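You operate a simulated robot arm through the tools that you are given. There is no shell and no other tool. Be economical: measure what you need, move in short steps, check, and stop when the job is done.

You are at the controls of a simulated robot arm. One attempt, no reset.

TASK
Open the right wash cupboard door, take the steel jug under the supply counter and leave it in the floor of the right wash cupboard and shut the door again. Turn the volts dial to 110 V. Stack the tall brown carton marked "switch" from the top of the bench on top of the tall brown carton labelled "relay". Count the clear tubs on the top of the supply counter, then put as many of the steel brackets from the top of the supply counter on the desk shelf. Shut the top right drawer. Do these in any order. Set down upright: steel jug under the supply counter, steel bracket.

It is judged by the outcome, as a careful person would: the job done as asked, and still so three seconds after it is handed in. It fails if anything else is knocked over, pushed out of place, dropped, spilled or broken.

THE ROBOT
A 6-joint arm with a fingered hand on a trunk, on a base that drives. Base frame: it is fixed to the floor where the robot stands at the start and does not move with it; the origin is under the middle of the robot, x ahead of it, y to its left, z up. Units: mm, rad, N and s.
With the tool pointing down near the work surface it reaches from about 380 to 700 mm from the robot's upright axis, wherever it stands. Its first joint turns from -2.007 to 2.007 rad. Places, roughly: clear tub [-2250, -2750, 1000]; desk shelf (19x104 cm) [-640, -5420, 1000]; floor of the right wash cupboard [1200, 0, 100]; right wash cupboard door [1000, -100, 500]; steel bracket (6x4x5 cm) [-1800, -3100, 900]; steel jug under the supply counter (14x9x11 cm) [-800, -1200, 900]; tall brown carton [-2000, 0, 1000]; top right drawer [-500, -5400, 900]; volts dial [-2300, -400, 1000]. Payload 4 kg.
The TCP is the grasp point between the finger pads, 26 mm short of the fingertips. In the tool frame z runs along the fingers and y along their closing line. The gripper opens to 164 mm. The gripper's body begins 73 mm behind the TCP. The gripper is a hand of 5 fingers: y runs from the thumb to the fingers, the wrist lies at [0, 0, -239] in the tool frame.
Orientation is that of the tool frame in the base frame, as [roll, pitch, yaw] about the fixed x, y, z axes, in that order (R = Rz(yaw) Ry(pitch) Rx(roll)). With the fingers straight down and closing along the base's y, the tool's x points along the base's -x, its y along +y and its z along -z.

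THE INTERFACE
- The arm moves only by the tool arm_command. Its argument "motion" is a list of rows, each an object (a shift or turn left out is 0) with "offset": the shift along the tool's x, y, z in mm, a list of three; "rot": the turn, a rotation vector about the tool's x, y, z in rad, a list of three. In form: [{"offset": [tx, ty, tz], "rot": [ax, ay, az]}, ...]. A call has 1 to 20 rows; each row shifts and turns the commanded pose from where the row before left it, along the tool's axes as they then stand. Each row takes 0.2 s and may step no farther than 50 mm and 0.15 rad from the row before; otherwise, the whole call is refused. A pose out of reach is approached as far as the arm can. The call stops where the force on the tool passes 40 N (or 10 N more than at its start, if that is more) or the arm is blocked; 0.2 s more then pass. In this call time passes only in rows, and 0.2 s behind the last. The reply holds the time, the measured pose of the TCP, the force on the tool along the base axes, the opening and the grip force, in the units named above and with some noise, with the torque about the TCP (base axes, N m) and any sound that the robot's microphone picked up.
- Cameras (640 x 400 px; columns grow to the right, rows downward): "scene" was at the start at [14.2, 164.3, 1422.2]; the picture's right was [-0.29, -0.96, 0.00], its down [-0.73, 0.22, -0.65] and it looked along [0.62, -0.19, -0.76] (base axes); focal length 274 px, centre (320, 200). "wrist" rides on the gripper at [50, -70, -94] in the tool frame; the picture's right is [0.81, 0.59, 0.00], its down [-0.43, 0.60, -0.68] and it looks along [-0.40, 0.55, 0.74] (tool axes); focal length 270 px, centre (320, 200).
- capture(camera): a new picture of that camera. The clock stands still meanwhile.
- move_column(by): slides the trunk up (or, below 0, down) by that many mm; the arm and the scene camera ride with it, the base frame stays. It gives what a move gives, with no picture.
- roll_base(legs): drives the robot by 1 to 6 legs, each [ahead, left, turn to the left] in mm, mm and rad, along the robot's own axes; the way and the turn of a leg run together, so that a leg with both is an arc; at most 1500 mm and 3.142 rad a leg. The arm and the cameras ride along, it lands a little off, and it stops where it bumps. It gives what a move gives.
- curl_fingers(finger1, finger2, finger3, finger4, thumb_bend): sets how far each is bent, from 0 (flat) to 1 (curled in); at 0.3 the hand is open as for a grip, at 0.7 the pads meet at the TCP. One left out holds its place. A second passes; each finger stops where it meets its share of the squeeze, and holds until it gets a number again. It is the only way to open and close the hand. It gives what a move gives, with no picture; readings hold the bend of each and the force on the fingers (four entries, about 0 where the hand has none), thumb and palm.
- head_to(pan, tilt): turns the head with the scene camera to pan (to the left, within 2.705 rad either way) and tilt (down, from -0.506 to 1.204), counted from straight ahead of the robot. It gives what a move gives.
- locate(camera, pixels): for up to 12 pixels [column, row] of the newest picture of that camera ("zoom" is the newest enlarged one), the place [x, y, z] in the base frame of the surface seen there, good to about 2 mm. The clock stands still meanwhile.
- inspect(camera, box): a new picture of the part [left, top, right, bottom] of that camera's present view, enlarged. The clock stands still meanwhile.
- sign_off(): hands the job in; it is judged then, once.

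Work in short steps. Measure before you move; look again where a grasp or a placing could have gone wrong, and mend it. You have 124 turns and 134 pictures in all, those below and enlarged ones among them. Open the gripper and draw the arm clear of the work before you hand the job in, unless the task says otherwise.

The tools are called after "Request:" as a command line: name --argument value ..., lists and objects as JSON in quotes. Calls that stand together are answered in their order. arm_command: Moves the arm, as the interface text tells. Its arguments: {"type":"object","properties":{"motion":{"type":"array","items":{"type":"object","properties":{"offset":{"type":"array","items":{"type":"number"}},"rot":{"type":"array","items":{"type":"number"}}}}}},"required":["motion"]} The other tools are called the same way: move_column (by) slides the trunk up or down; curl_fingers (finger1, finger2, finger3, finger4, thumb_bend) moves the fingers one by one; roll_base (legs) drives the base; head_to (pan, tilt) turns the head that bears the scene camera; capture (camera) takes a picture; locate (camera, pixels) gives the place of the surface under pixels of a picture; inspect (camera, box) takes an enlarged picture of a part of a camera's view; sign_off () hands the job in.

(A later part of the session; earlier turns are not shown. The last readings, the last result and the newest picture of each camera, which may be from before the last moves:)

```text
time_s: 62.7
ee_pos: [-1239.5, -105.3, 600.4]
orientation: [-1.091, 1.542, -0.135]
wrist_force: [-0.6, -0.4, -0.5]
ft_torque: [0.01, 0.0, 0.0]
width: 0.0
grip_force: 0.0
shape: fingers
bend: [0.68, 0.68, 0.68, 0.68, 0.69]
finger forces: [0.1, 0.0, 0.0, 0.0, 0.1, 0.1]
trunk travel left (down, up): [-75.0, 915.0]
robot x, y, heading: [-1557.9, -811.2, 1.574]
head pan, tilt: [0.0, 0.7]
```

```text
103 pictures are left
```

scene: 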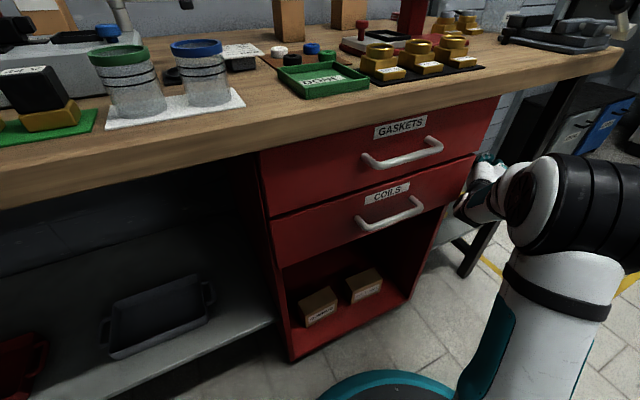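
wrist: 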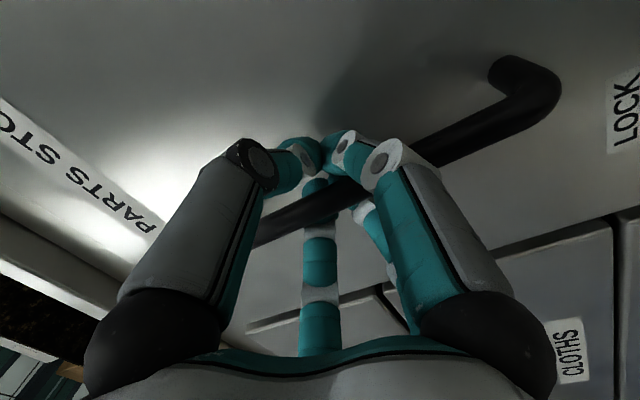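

The trunk raise was refused (limit 400), and the hand stopped beside the red drawers. I swing back, raise the trunk in two steps, then finish the turn.

Request:
roll_base --legs '[[0, 0, -0.5]]'

Request:
move_column --by 400

Request:
move_column --by 300

Request:
roll_base --legs '[[0, 0, 0.96]]'

Request:
head_to --pan 0.0 --tilt 0.8

Request:
capture --camera "scene"

```text
time_s: 64.6
ee_pos: [-936.8, -349.6, 599.8]
orientation: [-1.101, 1.542, -0.659]
wrist_force: [-0.4, 0.5, 0.2]
ft_torque: [-0.02, -0.02, -0.01]
width: 0.1
grip_force: 0.1
shape: fingers
bend: [0.68, 0.68, 0.68, 0.68, 0.69]
finger forces: [0.0, 0.1, 0.1, 0.0, 0.0, 0.0]
trunk travel left (down, up): [-75.0, 915.0]
robot x, y, heading: [-1556.0, -810.4, 1.06]
head pan, tilt: [0.0, 0.7]
```

```text
time_s: 68.4
ee_pos: [-936.3, -350.3, 1000.3]
orientation: [-1.103, 1.544, -0.66]
wrist_force: [0.3, -0.1, -0.5]
ft_torque: [-0.02, 0.02, 0.03]
width: 0.0
grip_force: 0.0
shape: fingers
bend: [0.68, 0.68, 0.68, 0.68, 0.69]
finger forces: [0.1, 0.0, 0.0, 0.1, 0.1, 0.1]
trunk travel left (down, up): [-475.0, 515.0]
robot x, y, heading: [-1558.3, -808.0, 1.059]
head pan, tilt: [0.0, 0.7]
```

```text
time_s: 71.4
ee_pos: [-936.7, -350.2, 1299.7]
orientation: [-1.105, 1.544, -0.662]
wrist_force: [-0.3, -0.1, 0.5]
ft_torque: [-0.02, 0.0, 0.0]
width: 0.1
grip_force: 0.0
shape: fingers
bend: [0.68, 0.68, 0.68, 0.68, 0.69]
finger forces: [0.0, 0.0, 0.0, 0.0, 0.0, 0.1]
trunk travel left (down, up): [-775.0, 215.0]
robot x, y, heading: [-1556.4, -812.3, 1.06]
head pan, tilt: [0.0, 0.7]
```

```text
time_s: 74.2
ee_pos: [-1565.6, -37.3, 1301.1]
orientation: [-1.103, 1.543, 0.287]
wrist_force: [0.0, -1.2, 0.2]
ft_torque: [0.01, 0.0, -0.05]
width: 0.0
grip_force: 0.0
shape: fingers
bend: [0.68, 0.68, 0.68, 0.68, 0.69]
finger forces: [0.1, 0.0, 0.0, 0.0, 0.1, 0.1]
trunk travel left (down, up): [-775.0, 215.0]
robot x, y, heading: [-1554.8, -809.9, 2.003]
head pan, tilt: [0.0, 0.7]
```

```text
time_s: 74.9
ee_pos: [-1565.8, -37.0, 1301.0]
orientation: [-1.101, 1.543, 0.288]
wrist_force: [-1.1, 0.5, 0.4]
ft_torque: [0.0, 0.0, 0.04]
width: 0.0
grip_force: 0.1
shape: fingers
bend: [0.68, 0.68, 0.68, 0.68, 0.69]
finger forces: [0.0, 0.0, 0.1, 0.0, 0.0, 0.0]
trunk travel left (down, up): [-775.0, 215.0]
robot x, y, heading: [-1558.7, -809.9, 2.005]
head pan, tilt: [0.0, 0.799]
```

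```text
102 pictures are left
```

scene: 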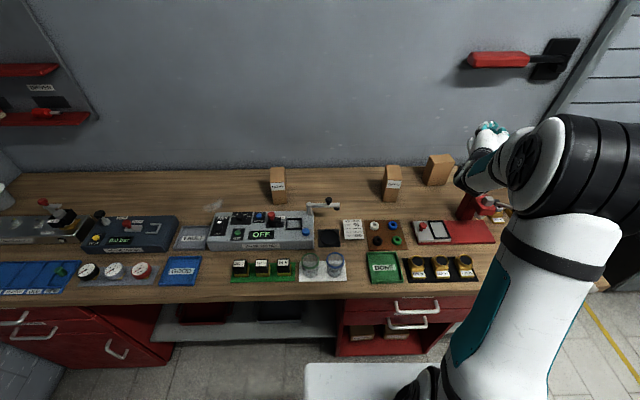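

Three cartons at (278,185), (392,183), (437,170). I zoom on their labels and the dial device at (260,230), and locate them.

Request:
inspect --camera "scene" --box '[250, 150, 470, 270]'

Request:
inspect --camera "scene" --box '[190, 190, 350, 290]'

Request:
locate --camera "scene" --pixels '[[278, 171], [278, 195], [270, 171], [285, 171], [384, 171], [393, 170], [400, 170], [392, 193], [430, 160], [455, 157], [440, 185], [340, 195]]'

```text
2.91 times, centred on (360, 210) of scene
```

zoom: 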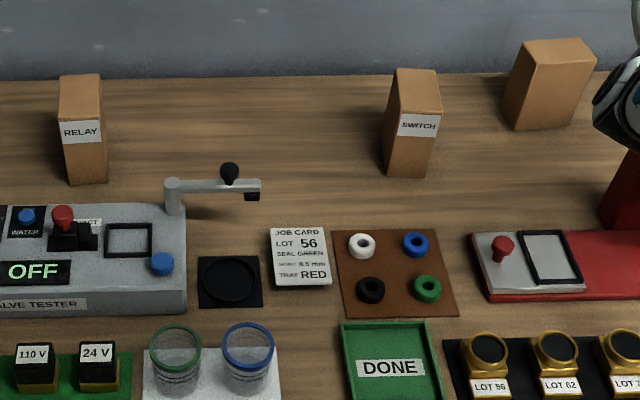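

```text
4.00 times, centred on (270, 240) of scene
```

zoom: 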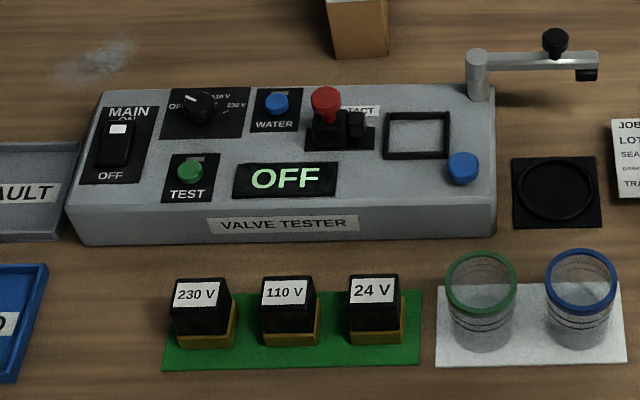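

```text
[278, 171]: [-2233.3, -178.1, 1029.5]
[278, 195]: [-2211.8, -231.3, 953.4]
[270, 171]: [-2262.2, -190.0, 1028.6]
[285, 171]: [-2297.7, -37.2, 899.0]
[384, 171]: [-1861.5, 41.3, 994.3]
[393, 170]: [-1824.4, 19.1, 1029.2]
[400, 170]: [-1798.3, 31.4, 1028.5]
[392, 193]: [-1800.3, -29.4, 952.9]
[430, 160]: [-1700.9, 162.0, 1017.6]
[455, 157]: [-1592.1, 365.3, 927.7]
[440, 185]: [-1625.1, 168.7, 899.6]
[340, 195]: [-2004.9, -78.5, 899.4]
```

"RELAY" is the left carton (~-2222,-190), "SWITCH" the middle one (~-1815,15), both 130 mm tall. I zoom for corners and for the volts dial.

Request:
inspect --camera "scene" --box '[372, 158, 412, 208]'

Request:
locate --camera "zoom" --pixels '[[215, 105], [380, 125], [452, 128], [425, 215], [200, 360], [380, 395], [300, 110]]'

Request:
inspect --camera "scene" --box '[258, 158, 298, 208]'

Request:
inspect --camera "scene" --box '[226, 205, 266, 230]'

Request:
locate --camera "scene" --pixels '[[239, 216], [233, 214], [240, 213], [246, 220], [225, 225]]'

```text
8.00 times, centred on (392, 183) of scene
```

zoom: 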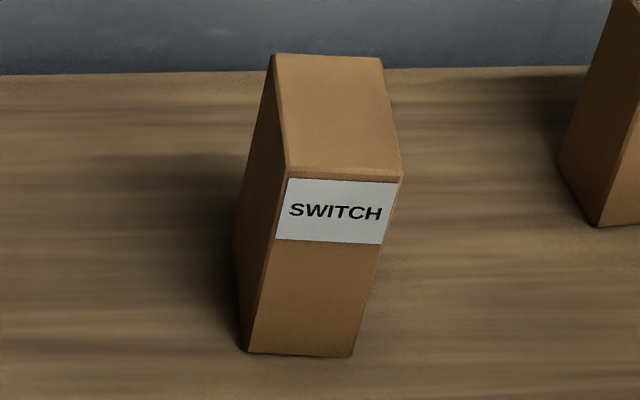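

```text
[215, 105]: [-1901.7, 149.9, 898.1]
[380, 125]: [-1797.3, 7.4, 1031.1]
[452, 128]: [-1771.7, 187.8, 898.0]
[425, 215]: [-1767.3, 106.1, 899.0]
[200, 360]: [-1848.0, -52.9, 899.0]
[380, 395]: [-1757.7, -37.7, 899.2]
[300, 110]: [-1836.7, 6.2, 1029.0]
```

```text
8.00 times, centred on (278, 183) of scene
```

zoom: 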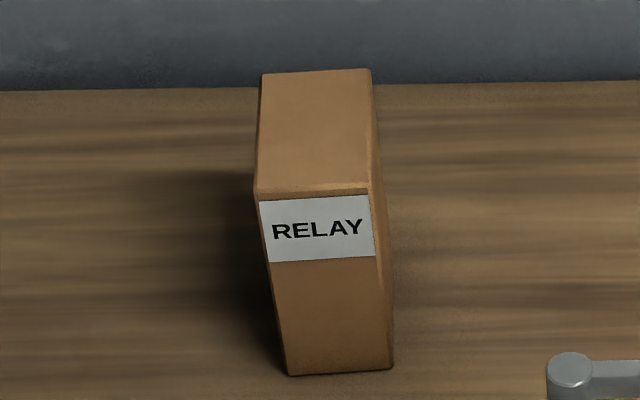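

```text
16.00 times, centred on (246, 218) of scene
```

zoom: 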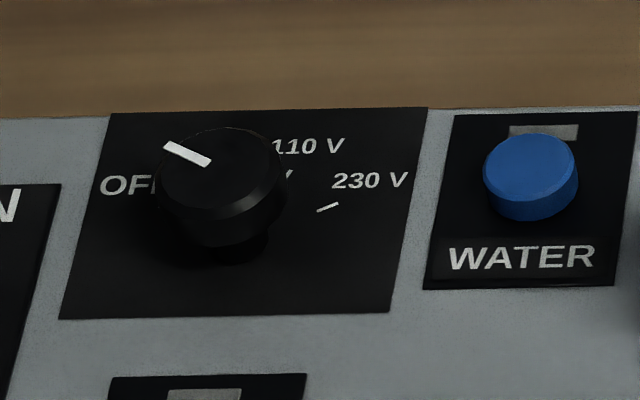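

```text
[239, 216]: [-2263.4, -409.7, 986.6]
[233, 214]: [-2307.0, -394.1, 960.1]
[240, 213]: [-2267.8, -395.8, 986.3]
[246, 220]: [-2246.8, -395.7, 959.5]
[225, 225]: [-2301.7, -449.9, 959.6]
```

I consider a top-down grasp by driving closer. I measure the base's front edge (330,368), tester arm (325,203) and bench front edge (330,300).

Request:
capture --camera "scene"

Request:
locate --camera "scene" --pixels '[[310, 368], [350, 366], [400, 366], [325, 203], [310, 208], [330, 297], [415, 308], [405, 325], [328, 205], [239, 214]]'

```text
96 pictures are left
```

scene: 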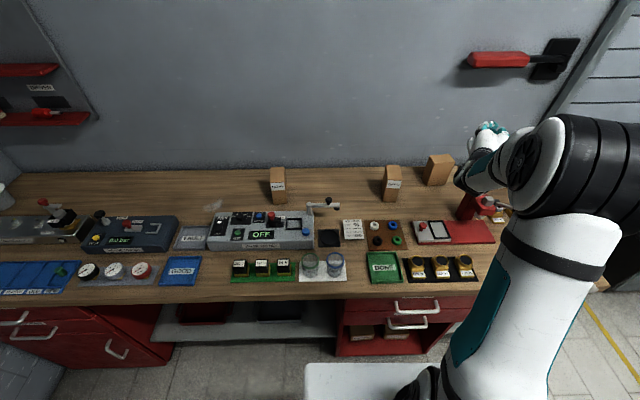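

```text
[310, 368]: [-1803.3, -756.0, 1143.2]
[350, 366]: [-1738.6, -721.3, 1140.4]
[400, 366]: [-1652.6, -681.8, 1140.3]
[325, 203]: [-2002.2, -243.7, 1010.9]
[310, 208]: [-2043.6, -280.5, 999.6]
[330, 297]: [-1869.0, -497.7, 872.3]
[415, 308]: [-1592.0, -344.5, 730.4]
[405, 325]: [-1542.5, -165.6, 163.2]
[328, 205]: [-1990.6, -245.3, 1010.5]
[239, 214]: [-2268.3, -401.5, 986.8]
```

Base front has room. I advance 60 mm, aim the hand along the SWITCH carton's axis, tilt it 45° down above the carton and open the fingers.

Request:
roll_base --legs '[[60, 0, 0]]'

Request:
arm_command --motion '[{"rot": [-0.124, 0, 0]}, {"rot": [-0.124, 0, 0]}, {"rot": [-0.124, 0, 0]}, {"rot": [-0.124, 0, 0]}, {"offset": [0, 44, 0]}, {"offset": [0, 44, 0]}, {"offset": [0, 44, 0]}, {"offset": [0, 44, 0]}, {"offset": [0, 44, 0]}, {"rot": [0, 0.131, 0]}, {"rot": [0, 0.131, 0]}, {"rot": [0, 0.131, 0]}, {"rot": [0, 0.131, 0]}, {"rot": [0, 0.131, 0]}, {"rot": [0, 0.131, 0]}]'

Request:
curl_fingers --finger1 0.3 --finger2 0.3 --finger3 0.3 --finger4 0.3 --thumb_bend 0.3

Request:
capture --camera "scene"

Request:
capture --camera "wrist"

```text
time_s: 75.9
ee_pos: [-1593.8, 17.1, 1299.7]
orientation: [-1.157, 1.543, 0.233]
wrist_force: [0.3, 0.5, -0.7]
ft_torque: [0.02, -0.02, -0.01]
width: 0.0
grip_force: 0.0
shape: fingers
bend: [0.68, 0.68, 0.68, 0.68, 0.69]
finger forces: [0.0, 0.0, 0.1, 0.0, 0.0, 0.0]
trunk travel left (down, up): [-775.0, 215.0]
robot x, y, heading: [-1584.3, -754.1, 2.006]
head pan, tilt: [0.0, 0.799]
```

```text
time_s: 79.1
ee_pos: [-1802.7, -51.6, 1293.8]
orientation: [-3.102, 0.782, -1.23]
wrist_force: [-0.2, 0.0, 0.5]
ft_torque: [0.0, 0.0, -0.02]
width: 0.0
grip_force: 0.0
shape: fingers
bend: [0.68, 0.68, 0.68, 0.68, 0.69]
finger forces: [0.0, 0.1, 0.0, 0.1, 0.0, 0.0]
trunk travel left (down, up): [-775.0, 215.0]
robot x, y, heading: [-1580.2, -755.6, 2.007]
head pan, tilt: [0.0, 0.799]
```

```text
time_s: 80.1
ee_pos: [-1801.8, -52.0, 1295.3]
orientation: [-3.103, 0.784, -1.228]
wrist_force: [-0.4, -0.2, -0.2]
ft_torque: [0.02, 0.0, -0.03]
width: 90.3
grip_force: 0.0
shape: fingers
bend: [0.3, 0.3, 0.3, 0.3, 0.3]
finger forces: [0.0, 0.0, 0.0, 0.0, 0.0, 0.0]
trunk travel left (down, up): [-775.0, 215.0]
robot x, y, heading: [-1580.5, -758.0, 2.01]
head pan, tilt: [0.0, 0.799]
```

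```text
95 pictures are left
```

scene: 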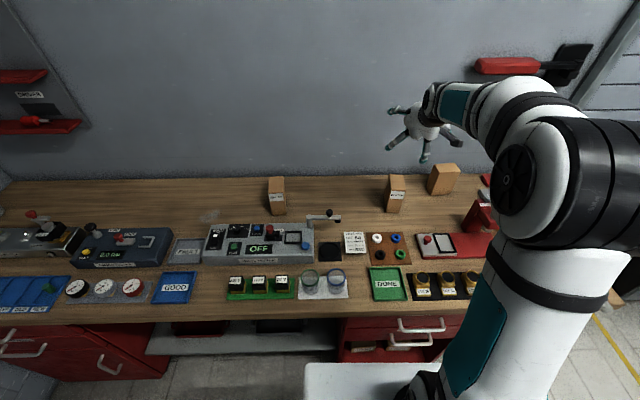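

```text
94 pictures are left
```

wrist: 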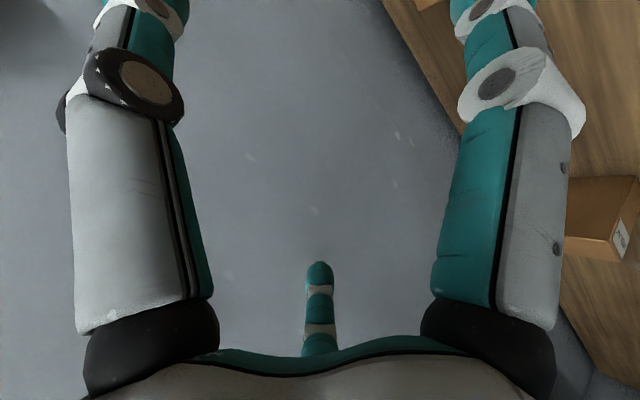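

The hand hovers above; I check finger layout in a zoom around (425,130).

Request:
inspect --camera "scene" --box '[365, 80, 485, 220]'

```text
2.86 times, centred on (425, 150) of scene
```

zoom: 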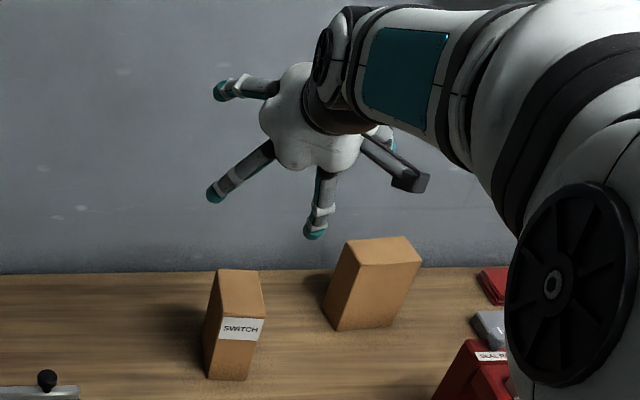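

The hand is a radial claw, so a near-vertical grasp is best. I advance 80 mm and tilt the tool to ~11° off vertical above the carton.

Request:
roll_base --legs '[[80, 0, 0]]'

Request:
arm_command --motion '[{"rot": [0, 0.1465, 0]}, {"rot": [0, 0.1465, 0]}, {"rot": [0, 0.1465, 0]}, {"rot": [0, 0.1465, 0]}]'

Request:
capture --camera "scene"

Request:
capture --camera "wrist"

```text
time_s: 81.1
ee_pos: [-1835.9, 21.0, 1293.0]
orientation: [-3.102, 0.782, -1.231]
wrist_force: [1.2, 0.3, -1.1]
ft_torque: [0.0, 0.01, 0.0]
width: 90.5
grip_force: 0.1
shape: fingers
bend: [0.3, 0.3, 0.3, 0.3, 0.3]
finger forces: [0.0, 0.0, 0.0, 0.0, 0.1, 0.0]
trunk travel left (down, up): [-775.0, 215.0]
robot x, y, heading: [-1618.9, -683.3, 2.009]
head pan, tilt: [0.0, 0.799]
```

```text
time_s: 82.1
ee_pos: [-1835.9, 22.5, 1294.6]
orientation: [-3.114, 0.196, -1.251]
wrist_force: [-0.4, 0.1, -0.2]
ft_torque: [-0.02, 0.02, -0.03]
width: 90.7
grip_force: 0.1
shape: fingers
bend: [0.3, 0.3, 0.3, 0.3, 0.3]
finger forces: [0.0, 0.0, 0.0, 0.0, 0.0, 0.1]
trunk travel left (down, up): [-775.0, 215.0]
robot x, y, heading: [-1612.8, -682.1, 2.005]
head pan, tilt: [0.0, 0.799]
```

```text
92 pictures are left
```

scene: 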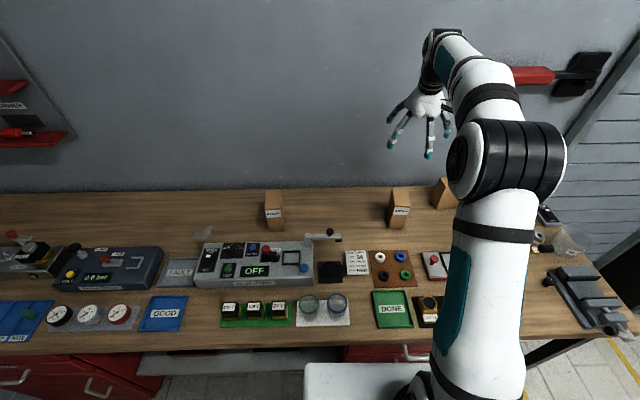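

```text
91 pictures are left
```

wrist: 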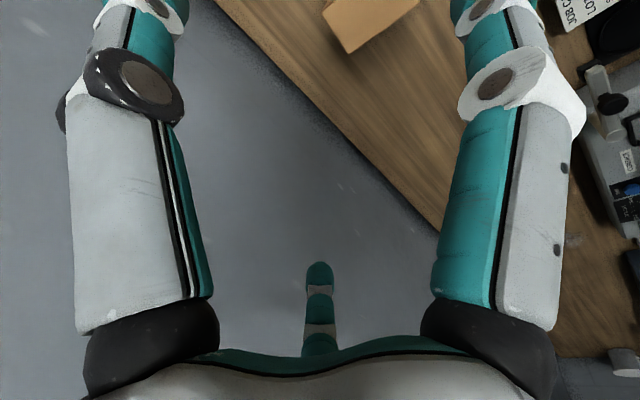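

TCP is 20 mm too far and 11 mm too far left of the carton's centre. I correct and lower to 85 mm above grasp, then check.

Request:
arm_command --motion '[{"offset": [19, -11.4, -4]}]'

Request:
move_column --by -190

Request:
capture --camera "wrist"

Request:
inspect --camera "scene" --box '[340, 40, 500, 240]'

```text
time_s: 82.5
ee_pos: [-1817.4, 4.0, 1296.3]
orientation: [-3.114, 0.198, -1.254]
wrist_force: [0.5, 0.4, -0.7]
ft_torque: [0.01, 0.0, -0.01]
width: 90.8
grip_force: 0.0
shape: fingers
bend: [0.3, 0.3, 0.3, 0.3, 0.3]
finger forces: [0.1, 0.0, 0.0, 0.1, 0.0, 0.0]
trunk travel left (down, up): [-775.0, 215.0]
robot x, y, heading: [-1617.5, -685.2, 2.006]
head pan, tilt: [0.0, 0.799]
```

```text
time_s: 84.6
ee_pos: [-1817.8, 5.1, 1106.6]
orientation: [-3.114, 0.198, -1.251]
wrist_force: [0.7, 0.5, 1.2]
ft_torque: [0.0, 0.0, 0.01]
width: 90.6
grip_force: 0.1
shape: fingers
bend: [0.3, 0.3, 0.3, 0.3, 0.3]
finger forces: [0.1, 0.0, 0.1, 0.0, 0.0, 0.1]
trunk travel left (down, up): [-585.0, 405.0]
robot x, y, heading: [-1614.6, -683.8, 2.005]
head pan, tilt: [0.0, 0.799]
```

```text
90 pictures are left
```

wrist: 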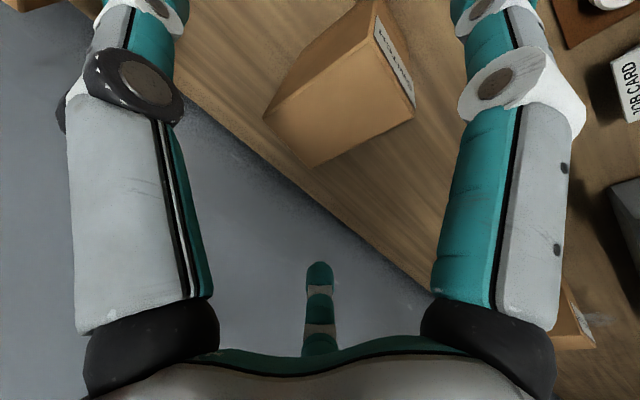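

```text
2.00 times, centred on (420, 140) of scene
```

zoom: 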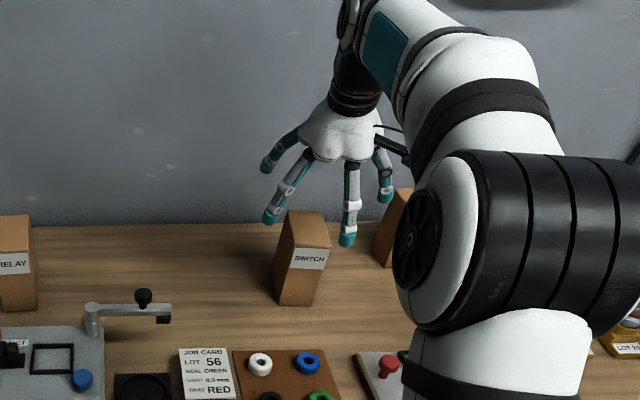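

I locate the carton's top corners in the wrist picture to verify centering.

Request:
locate --camera "wrist" --pixels '[[268, 118], [310, 164], [408, 115], [372, 12], [340, 100]]'

```text
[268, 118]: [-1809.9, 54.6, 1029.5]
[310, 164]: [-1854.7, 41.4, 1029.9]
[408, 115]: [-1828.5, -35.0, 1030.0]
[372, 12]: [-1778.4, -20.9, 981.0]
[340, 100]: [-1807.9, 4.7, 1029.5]
```

Carton top centre is (-1819,10); TCP is 5 mm off, fine. I open wider, nudge, and lower to z≈985 then close.

Request:
curl_fingers --finger1 0.15 --finger2 0.15 --finger3 0.15 --finger4 0.15 --thumb_bend 0.15

Request:
arm_command --motion '[{"offset": [-5, 0, 0]}]'

Request:
move_column --by -70

Request:
inspect --camera "scene" --box '[340, 40, 500, 240]'

Request:
capture --camera "wrist"

```text
time_s: 85.6
ee_pos: [-1818.1, 5.5, 1105.6]
orientation: [-3.114, 0.198, -1.251]
wrist_force: [1.2, -0.1, -0.5]
ft_torque: [-0.05, 0.0, 0.01]
width: 112.4
grip_force: 0.0
shape: fingers
bend: [0.15, 0.15, 0.15, 0.15, 0.15]
finger forces: [0.0, 0.0, 0.0, 0.1, 0.1, 0.0]
trunk travel left (down, up): [-585.0, 405.0]
robot x, y, heading: [-1615.5, -682.3, 2.004]
head pan, tilt: [0.0, 0.799]
```

```text
time_s: 86.0
ee_pos: [-1820.4, 10.6, 1107.0]
orientation: [-3.112, 0.197, -1.251]
wrist_force: [-0.3, 0.8, 0.3]
ft_torque: [0.01, 0.03, -0.01]
width: 112.2
grip_force: 0.1
shape: fingers
bend: [0.15, 0.15, 0.15, 0.15, 0.15]
finger forces: [0.0, 0.0, 0.0, 0.0, 0.0, 0.0]
trunk travel left (down, up): [-585.0, 405.0]
robot x, y, heading: [-1617.0, -684.7, 2.008]
head pan, tilt: [0.0, 0.799]
```

```text
time_s: 87.1
ee_pos: [-1819.5, 8.5, 1038.2]
orientation: [-3.114, 0.198, -1.251]
wrist_force: [1.0, 0.5, -0.2]
ft_torque: [0.02, 0.01, 0.01]
width: 112.4
grip_force: 0.0
shape: fingers
bend: [0.15, 0.15, 0.15, 0.15, 0.15]
finger forces: [0.0, 0.0, 0.0, 0.0, 0.0, 0.0]
trunk travel left (down, up): [-515.0, 475.0]
robot x, y, heading: [-1613.2, -683.5, 2.012]
head pan, tilt: [0.0, 0.799]
```

```text
2.00 times, centred on (420, 140) of scene
```

zoom: 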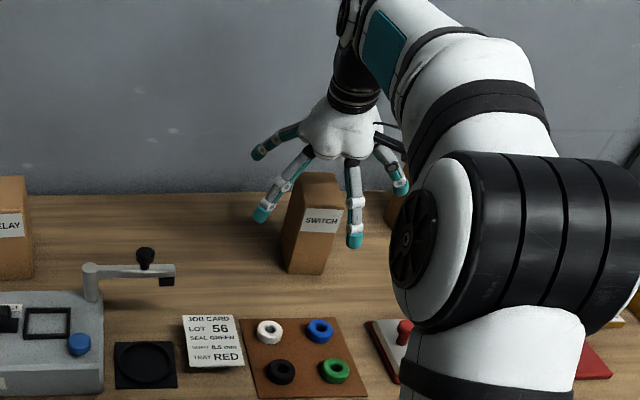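

```text
87 pictures are left
```

wrist: 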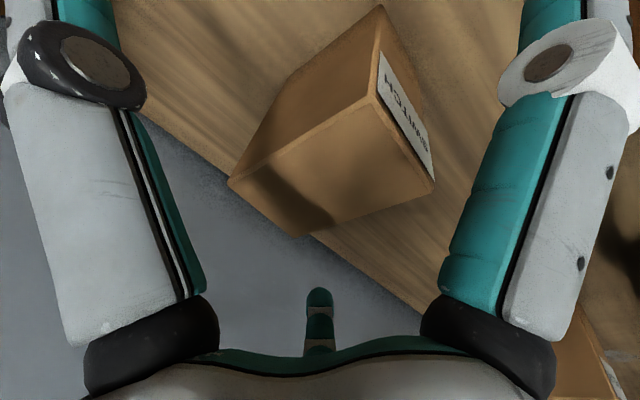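

The carton sits inside the open claw. I lower 50 mm and close.

Request:
move_column --by -50

Request:
curl_fingers --finger1 0.7 --finger2 0.7 --finger3 0.7 --finger4 0.7 --thumb_bend 0.7

Request:
inspect --camera "scene" --box '[340, 40, 500, 240]'

```text
time_s: 88.0
ee_pos: [-1818.9, 10.3, 987.7]
orientation: [-3.113, 0.198, -1.251]
wrist_force: [0.9, 0.0, 0.3]
ft_torque: [-0.02, 0.0, 0.01]
width: 112.3
grip_force: 0.0
shape: fingers
bend: [0.15, 0.15, 0.15, 0.15, 0.15]
finger forces: [0.0, 0.1, 0.0, 0.1, 0.0, 0.0]
trunk travel left (down, up): [-465.0, 525.0]
robot x, y, heading: [-1614.7, -685.4, 2.006]
head pan, tilt: [0.0, 0.799]
```

```text
time_s: 89.0
ee_pos: [-1818.2, 9.1, 988.6]
orientation: [-3.113, 0.202, -1.251]
wrist_force: [1.1, 5.6, 13.7]
ft_torque: [-0.35, -0.19, 0.07]
width: 46.1
grip_force: 27.8
shape: fingers
bend: [0.45, 0.53, 0.53, 0.49, 0.61]
finger forces: [7.4, 7.8, 7.8, 17.4, 16.0, 0.0]
trunk travel left (down, up): [-465.0, 525.0]
robot x, y, heading: [-1612.1, -685.0, 2.005]
head pan, tilt: [0.0, 0.799]
```

```text
2.00 times, centred on (420, 140) of scene
```

zoom: 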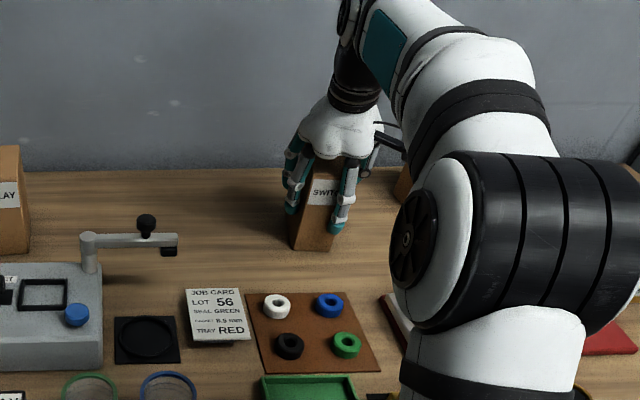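

Grip is firm (28 N, width 46). I lift 200 mm and drive left toward the RELAY carton.

Request:
move_column --by 200

Request:
roll_base --legs '[[-17, 458, 0]]'

Request:
capture --camera "scene"

Request:
capture --camera "wrist"

```text
time_s: 91.2
ee_pos: [-1819.5, 9.9, 1185.7]
orientation: [-3.114, 0.198, -1.251]
wrist_force: [0.4, 0.0, -2.6]
ft_torque: [0.04, 0.0, -0.02]
width: 46.5
grip_force: 24.5
shape: fingers
bend: [0.45, 0.53, 0.53, 0.5, 0.61]
finger forces: [6.9, 7.6, 8.0, 11.6, 14.6, 0.1]
trunk travel left (down, up): [-665.0, 325.0]
robot x, y, heading: [-1615.6, -681.7, 2.003]
head pan, tilt: [0.0, 0.799]
```

```text
time_s: 94.0
ee_pos: [-2224.8, -194.9, 1186.8]
orientation: [-3.115, 0.198, -1.265]
wrist_force: [-0.1, -0.6, -1.5]
ft_torque: [0.02, -0.02, -0.02]
width: 46.5
grip_force: 24.2
shape: fingers
bend: [0.45, 0.53, 0.53, 0.5, 0.61]
finger forces: [6.9, 7.6, 8.0, 11.5, 14.7, 0.0]
trunk travel left (down, up): [-665.0, 325.0]
robot x, y, heading: [-2026.9, -889.5, 1.994]
head pan, tilt: [0.0, 0.799]
```

```text
85 pictures are left
```

scene: 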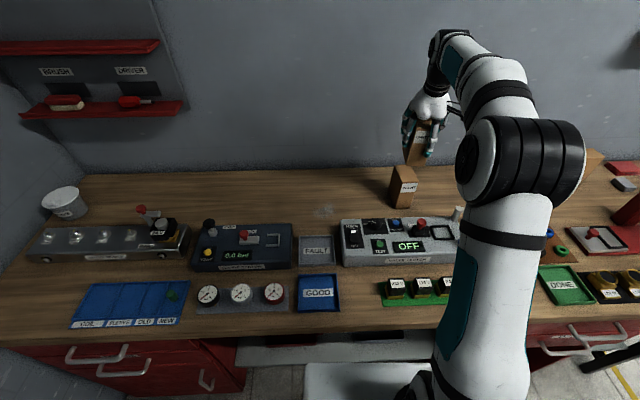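

```text
84 pictures are left
```

wrist: 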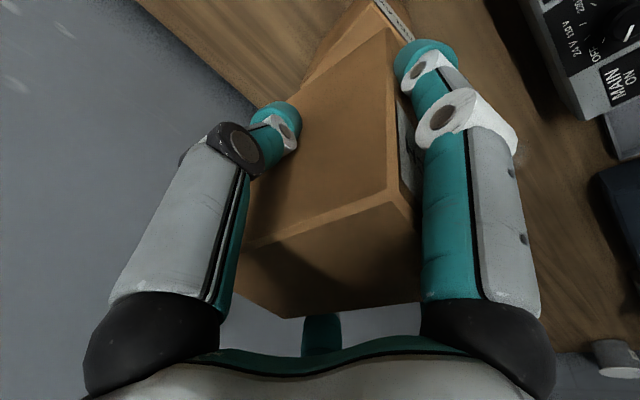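

The carton hangs near the RELAY carton. I zoom to measure RELAY's visible top and the held carton's bottom.

Request:
inspect --camera "scene" --box '[375, 90, 455, 220]'

Request:
locate --camera "scene" --pixels '[[396, 169], [405, 170], [413, 170], [395, 177], [405, 178], [414, 178], [409, 163], [423, 163], [416, 150], [405, 185]]'

```text
3.08 times, centred on (415, 155) of scene
```

zoom: 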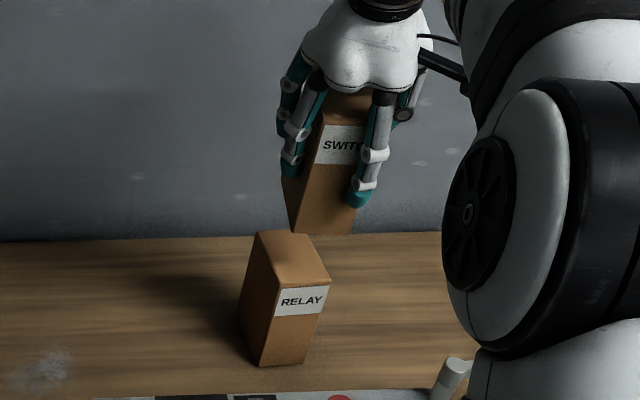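

```text
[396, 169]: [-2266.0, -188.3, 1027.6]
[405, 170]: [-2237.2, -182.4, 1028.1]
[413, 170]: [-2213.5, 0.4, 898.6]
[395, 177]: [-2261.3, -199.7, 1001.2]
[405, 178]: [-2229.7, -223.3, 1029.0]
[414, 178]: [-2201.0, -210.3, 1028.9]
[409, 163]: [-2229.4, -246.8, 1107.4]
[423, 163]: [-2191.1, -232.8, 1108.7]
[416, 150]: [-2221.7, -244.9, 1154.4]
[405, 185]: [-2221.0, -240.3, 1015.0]
```

RELAY centre ≈(-2229,-202), yaw differs by ~0.2 rad. I rotate and nudge, lower by 60, then verify before the last millimetres.

Request:
arm_command --motion '[{"rot": [-0.0197, 0, -0.098]}, {"offset": [2, 4, 0], "rot": [-0.0197, 0, -0.098]}]'

Request:
move_column --by -60

Request:
inspect --camera "scene" --box '[375, 90, 455, 220]'

Request:
capture --camera "wrist"

```text
time_s: 94.6
ee_pos: [-2227.4, -197.8, 1185.2]
orientation: [-3.114, 0.193, -1.067]
wrist_force: [0.3, 0.4, -1.8]
ft_torque: [0.01, 0.01, 0.0]
width: 46.3
grip_force: 24.7
shape: fingers
bend: [0.45, 0.53, 0.53, 0.5, 0.61]
finger forces: [6.8, 7.7, 7.9, 11.5, 14.8, 0.0]
trunk travel left (down, up): [-665.0, 325.0]
robot x, y, heading: [-2030.8, -893.4, 1.99]
head pan, tilt: [0.0, 0.799]
```

```text
time_s: 95.6
ee_pos: [-2227.0, -197.9, 1126.0]
orientation: [-3.114, 0.193, -1.067]
wrist_force: [-0.6, 0.0, -2.3]
ft_torque: [-0.03, -0.03, -0.03]
width: 46.9
grip_force: 24.4
shape: fingers
bend: [0.45, 0.53, 0.53, 0.5, 0.61]
finger forces: [6.9, 7.7, 7.8, 11.6, 14.7, 0.0]
trunk travel left (down, up): [-605.0, 385.0]
robot x, y, heading: [-2031.3, -892.0, 1.988]
head pan, tilt: [0.0, 0.799]
```

```text
3.08 times, centred on (415, 155) of scene
```

zoom: 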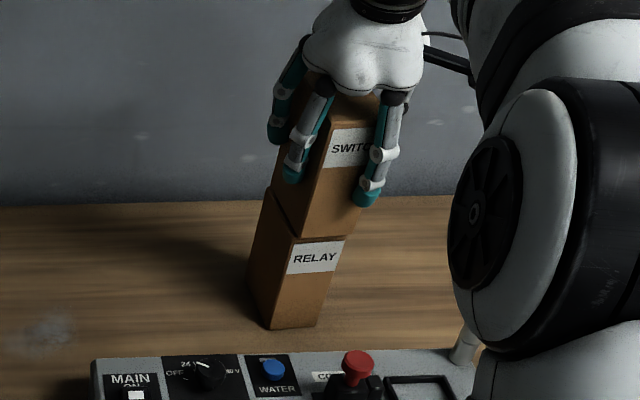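

```text
81 pictures are left
```

wrist: 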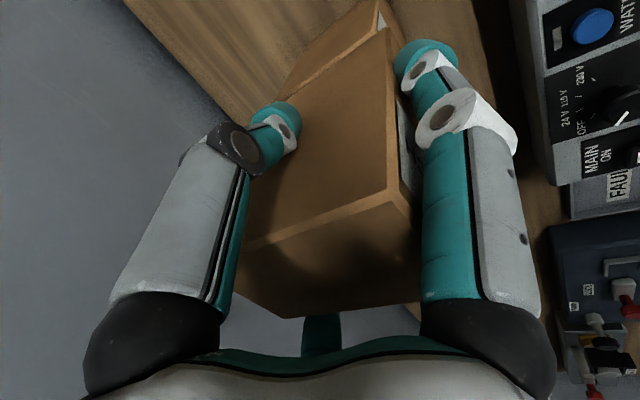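

Aligned on top. I lower the last ~8 mm in small steps watching force.

Request:
arm_command --motion '[{"offset": [0.6, 0, 3]}, {"offset": [0.6, 0, 3]}, {"offset": [0.4, 0, 2]}]'

Request:
inspect --camera "scene" --box '[385, 130, 445, 210]'

```text
time_s: 96.4
ee_pos: [-2226.7, -197.7, 1119.5]
orientation: [-3.115, 0.195, -1.066]
wrist_force: [0.0, 0.6, 6.4]
ft_torque: [-0.21, -0.12, 0.04]
width: 46.6
grip_force: 26.6
shape: fingers
bend: [0.45, 0.53, 0.53, 0.5, 0.61]
finger forces: [7.5, 8.0, 8.0, 14.3, 15.1, 0.1]
trunk travel left (down, up): [-605.0, 385.0]
robot x, y, heading: [-2031.6, -894.3, 1.996]
head pan, tilt: [0.0, 0.799]
```

```text
5.00 times, centred on (415, 170) of scene
```

zoom: 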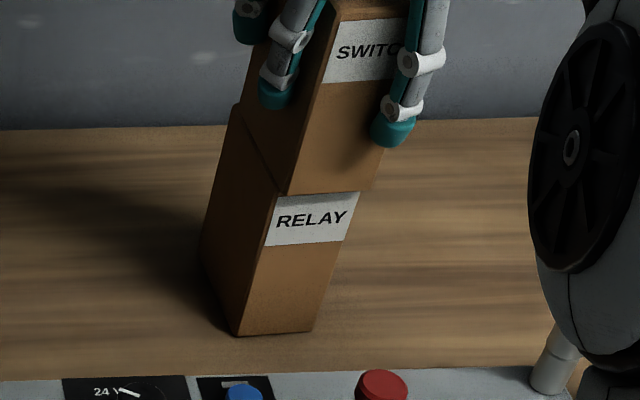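

Contact at 6 N. I release and rise straight up.

Request:
curl_fingers --finger1 0.15 --finger2 0.15 --finger3 0.15 --finger4 0.15 --thumb_bend 0.15

Request:
move_column --by 190

Request:
capture --camera "scene"

Request:
inspect --camera "scene" --box '[335, 140, 445, 280]'

```text
time_s: 97.4
ee_pos: [-2227.1, -197.8, 1117.3]
orientation: [-3.113, 0.193, -1.067]
wrist_force: [-0.3, -0.1, 0.0]
ft_torque: [-0.01, 0.0, 0.04]
width: 112.2
grip_force: 0.0
shape: fingers
bend: [0.15, 0.15, 0.15, 0.15, 0.15]
finger forces: [0.1, 0.1, 0.1, 0.0, 0.0, 0.1]
trunk travel left (down, up): [-605.0, 385.0]
robot x, y, heading: [-2028.0, -891.6, 1.993]
head pan, tilt: [0.0, 0.799]
```

```text
time_s: 99.4
ee_pos: [-2227.4, -198.0, 1307.7]
orientation: [-3.113, 0.193, -1.067]
wrist_force: [-0.8, -0.1, 0.1]
ft_torque: [0.01, -0.05, -0.01]
width: 112.5
grip_force: 0.2
shape: fingers
bend: [0.15, 0.15, 0.15, 0.15, 0.15]
finger forces: [0.0, 0.1, 0.0, 0.0, 0.1, 0.0]
trunk travel left (down, up): [-795.0, 195.0]
robot x, y, heading: [-2030.8, -892.1, 1.991]
head pan, tilt: [0.0, 0.799]
```

```text
79 pictures are left
```

scene: 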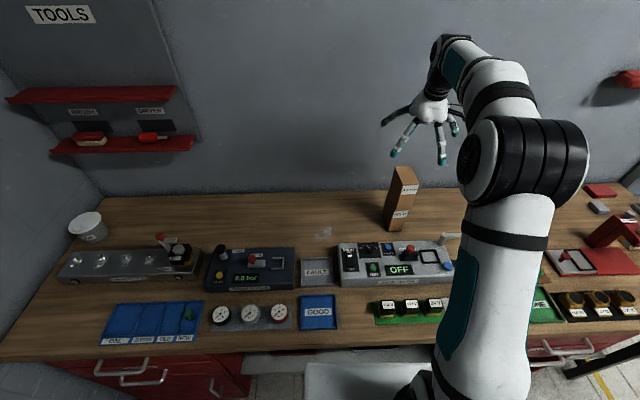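

```text
2.86 times, centred on (390, 210) of scene
```

zoom: 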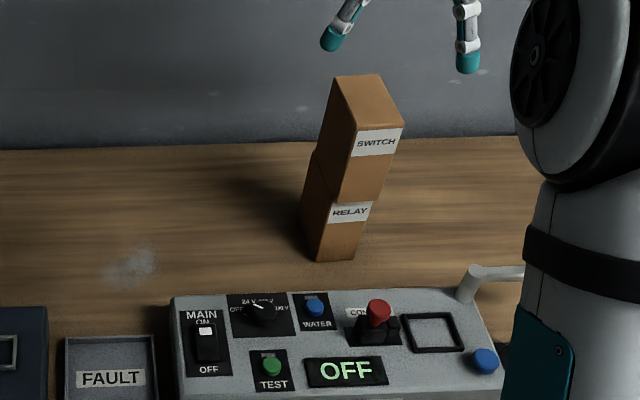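

The stack stands. Now the dial: I zoom tightly at about scene (372,249) for pointer and labels.

Request:
inspect --camera "scene" --box '[352, 237, 392, 262]'

Request:
locate --camera "zoom" --pixels '[[320, 150], [320, 200], [200, 100], [440, 100], [260, 220], [150, 300], [320, 120]]'

```text
16.00 times, centred on (372, 250) of scene
```

zoom: 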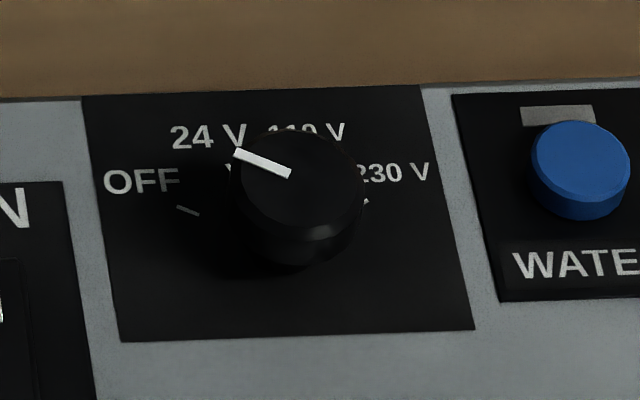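

```text
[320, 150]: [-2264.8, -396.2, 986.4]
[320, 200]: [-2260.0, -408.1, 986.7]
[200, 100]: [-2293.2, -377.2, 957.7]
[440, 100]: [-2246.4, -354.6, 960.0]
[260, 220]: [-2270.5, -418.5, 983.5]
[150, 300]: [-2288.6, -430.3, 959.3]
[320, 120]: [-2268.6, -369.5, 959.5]
```

Pointer is at OFF (~-66°); 110 V sits at about +22°, so a clockwise turn of ~90° is needed. I make the tool vertical, move above the knob at (-2266,-404), pre-rotate counter-clockwise and shape the fingers.

Request:
arm_command --motion '[{"rot": [0, 0.0965, 0]}, {"rot": [0, 0.0965, 0]}, {"offset": [32.4, 26.7, 0]}, {"offset": [32.4, 26.7, 0]}, {"offset": [32.4, 26.7, 0]}, {"offset": [32.4, 26.7, 0]}, {"offset": [32.4, 26.7, 0]}, {"rot": [0, 0, -0.133]}, {"rot": [0, 0, -0.133]}, {"rot": [0, 0, -0.133]}, {"rot": [0, 0, -0.133]}, {"rot": [0, 0, -0.133]}, {"rot": [0, 0, -0.133]}]'

Request:
curl_fingers --finger1 0.47 --finger2 0.47 --finger3 0.47 --finger4 0.47 --thumb_bend 0.47

Request:
move_column --by -200

Request:
capture --camera "wrist"

Request:
capture --camera "scene"

```text
time_s: 102.2
ee_pos: [-2260.5, -424.4, 1279.1]
orientation: [-3.125, -0.019, -0.271]
wrist_force: [-0.5, -0.2, -0.6]
ft_torque: [0.02, 0.01, 0.01]
width: 112.2
grip_force: 0.0
shape: fingers
bend: [0.15, 0.15, 0.15, 0.15, 0.15]
finger forces: [0.0, 0.1, 0.1, 0.1, 0.0, 0.0]
out of reach, approached as far as the arm can: row 2
trunk travel left (down, up): [-795.0, 195.0]
robot x, y, heading: [-2027.6, -892.0, 1.995]
head pan, tilt: [0.0, 0.799]
```

```text
time_s: 103.2
ee_pos: [-2260.3, -425.4, 1278.9]
orientation: [-3.124, -0.02, -0.274]
wrist_force: [0.2, 0.2, 0.3]
ft_torque: [-0.01, 0.0, -0.01]
width: 50.2
grip_force: 0.1
shape: fingers
bend: [0.47, 0.47, 0.47, 0.47, 0.47]
finger forces: [0.0, 0.1, 0.1, 0.0, 0.0, 0.0]
trunk travel left (down, up): [-795.0, 195.0]
robot x, y, heading: [-2025.4, -888.7, 1.989]
head pan, tilt: [0.0, 0.799]
```

```text
time_s: 105.4
ee_pos: [-2259.6, -424.9, 1078.8]
orientation: [-3.124, -0.02, -0.275]
wrist_force: [0.5, -0.4, 0.6]
ft_torque: [-0.01, 0.0, -0.03]
width: 50.3
grip_force: 0.0
shape: fingers
bend: [0.47, 0.47, 0.47, 0.47, 0.47]
finger forces: [0.1, 0.1, 0.1, 0.0, 0.0, 0.0]
trunk travel left (down, up): [-595.0, 395.0]
robot x, y, heading: [-2027.1, -891.8, 1.994]
head pan, tilt: [0.0, 0.799]
```

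```text
76 pictures are left
```

wrist: 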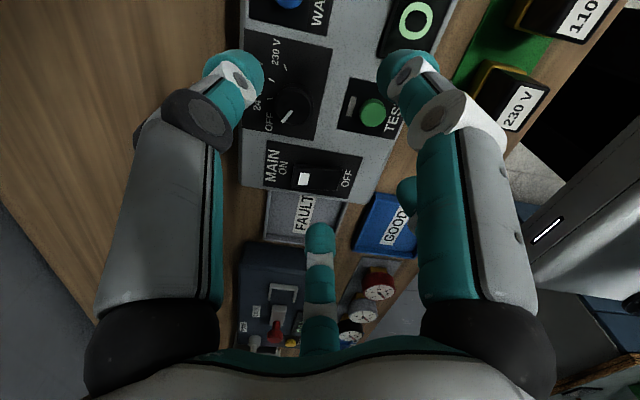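

```text
75 pictures are left
```

scene: 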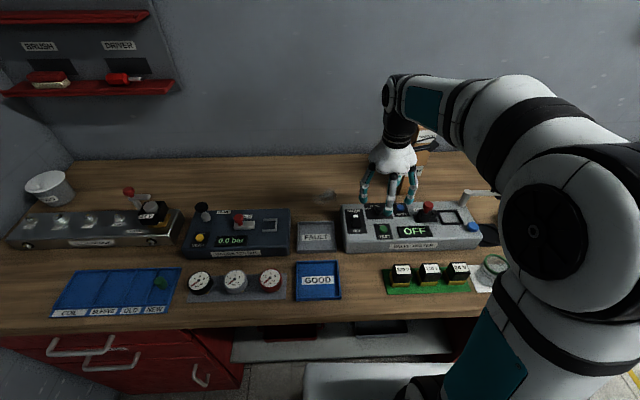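

Dial visible in wrist at (292,105). I zoom there to read angles and locate its centre.

Request:
inspect --camera "wrist" --box '[235, 30, 345, 140]'

Request:
locate --camera "wrist" --pixels '[[292, 105], [283, 122], [305, 92], [300, 115], [276, 130], [288, 68]]'

```text
3.64 times, centred on (290, 85) of wrist
```

zoom: 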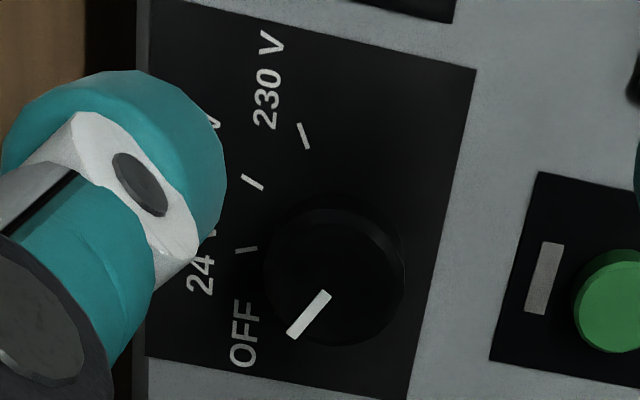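

```text
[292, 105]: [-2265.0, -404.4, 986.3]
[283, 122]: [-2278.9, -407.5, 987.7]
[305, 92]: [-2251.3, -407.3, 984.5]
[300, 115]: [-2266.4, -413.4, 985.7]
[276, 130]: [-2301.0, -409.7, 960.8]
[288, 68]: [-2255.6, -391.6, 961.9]
```

I locate the tick marks for 24, 110 and 230 V.

Request:
locate --camera "zoom" --pixels '[[304, 136], [252, 182], [246, 250], [293, 333], [328, 295], [336, 272]]'

```text
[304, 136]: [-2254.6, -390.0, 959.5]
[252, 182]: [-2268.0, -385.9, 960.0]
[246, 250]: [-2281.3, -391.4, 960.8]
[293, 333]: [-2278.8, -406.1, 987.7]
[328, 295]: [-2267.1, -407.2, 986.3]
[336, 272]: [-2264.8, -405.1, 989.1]
```

Detents are 45° apart; 90° clockwise is right. I centre over (-2266,-404.5) and lower to just above.

Request:
arm_command --motion '[{"offset": [-11.7, -17.9, 0]}]'

Request:
move_column --by -60

Request:
capture --camera "wrist"

Request:
inspect --camera "scene" --box '[330, 120, 450, 260]'

```text
time_s: 105.8
ee_pos: [-2266.5, -403.8, 1078.5]
orientation: [-3.126, -0.022, -0.274]
wrist_force: [0.2, -0.5, 0.1]
ft_torque: [-0.02, 0.01, -0.01]
width: 49.9
grip_force: 0.1
shape: fingers
bend: [0.47, 0.47, 0.47, 0.47, 0.47]
finger forces: [0.0, 0.0, 0.0, 0.0, 0.1, 0.0]
trunk travel left (down, up): [-595.0, 395.0]
robot x, y, heading: [-2032.1, -890.4, 1.991]
head pan, tilt: [0.0, 0.799]
```

```text
time_s: 106.8
ee_pos: [-2265.1, -403.8, 1018.1]
orientation: [-3.123, -0.018, -0.275]
wrist_force: [-0.8, -0.4, -0.1]
ft_torque: [0.0, 0.02, -0.02]
width: 50.2
grip_force: 0.0
shape: fingers
bend: [0.47, 0.47, 0.47, 0.47, 0.47]
finger forces: [0.0, 0.0, 0.0, 0.1, 0.1, 0.0]
trunk travel left (down, up): [-535.0, 455.0]
robot x, y, heading: [-2029.7, -888.3, 1.996]
head pan, tilt: [0.0, 0.799]
```

```text
73 pictures are left
```

wrist: 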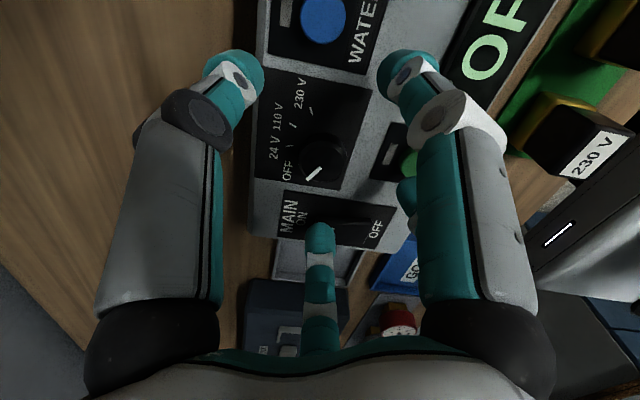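

```text
2.86 times, centred on (390, 190) of scene
```

zoom: 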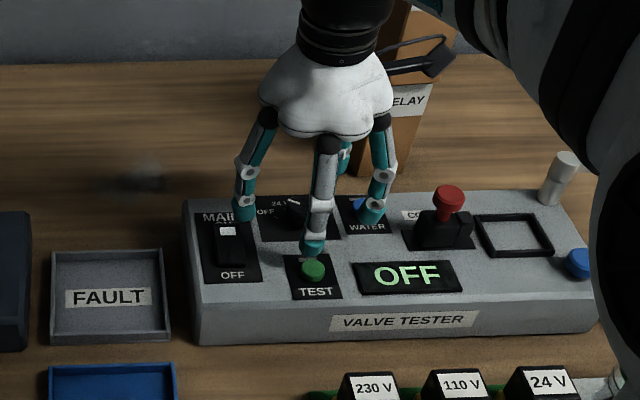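

Some fingers are near the buttons, so I narrow the claw to ~38 mm before descending, then check.

Request:
curl_fingers --finger1 0.53 --finger2 0.53 --finger3 0.53 --finger4 0.53 --thumb_bend 0.53

Request:
arm_command --motion '[{"offset": [0, 0, 10]}, {"offset": [0, 0, 9]}]'

Request:
capture --camera "wrist"

Request:
inspect --camera "scene" --box '[345, 170, 425, 250]'

```text
time_s: 107.8
ee_pos: [-2266.3, -404.4, 1017.4]
orientation: [-3.123, -0.019, -0.274]
wrist_force: [-0.3, 0.0, -0.2]
ft_torque: [0.03, 0.0, 0.0]
width: 35.6
grip_force: 0.1
shape: fingers
bend: [0.53, 0.53, 0.53, 0.53, 0.53]
finger forces: [0.0, 0.0, 0.1, 0.0, 0.0, 0.1]
trunk travel left (down, up): [-535.0, 455.0]
robot x, y, heading: [-2030.9, -891.6, 1.993]
head pan, tilt: [0.0, 0.799]
```

```text
time_s: 108.4
ee_pos: [-2264.7, -403.9, 999.7]
orientation: [-3.125, -0.019, -0.275]
wrist_force: [-0.2, -0.1, 0.7]
ft_torque: [0.02, -0.02, -0.01]
width: 35.3
grip_force: 0.2
shape: fingers
bend: [0.53, 0.53, 0.53, 0.53, 0.53]
finger forces: [0.0, 0.0, 0.0, 0.1, 0.1, 0.1]
trunk travel left (down, up): [-535.0, 455.0]
robot x, y, heading: [-2028.2, -888.7, 1.993]
head pan, tilt: [0.0, 0.799]
```

```text
71 pictures are left
```

wrist: 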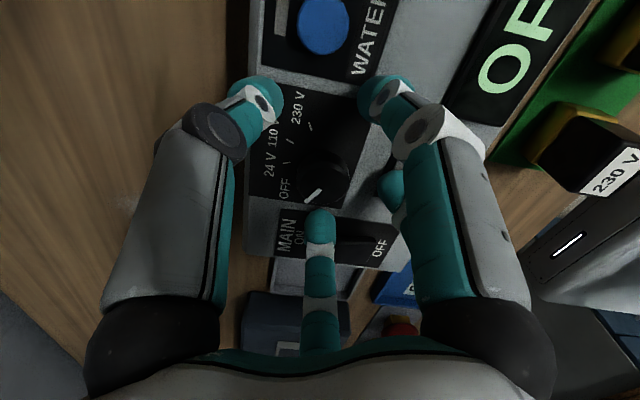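

```text
5.00 times, centred on (385, 210) of scene
```

zoom: 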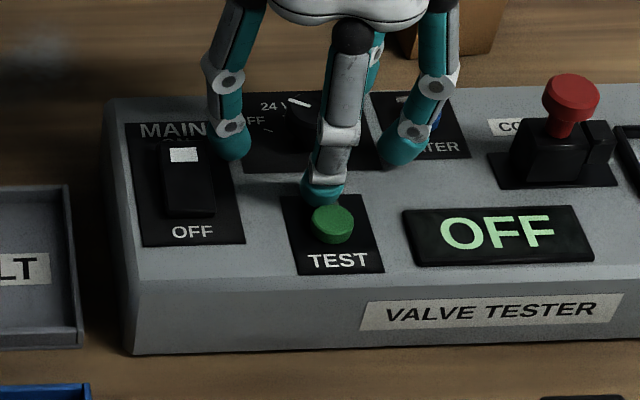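

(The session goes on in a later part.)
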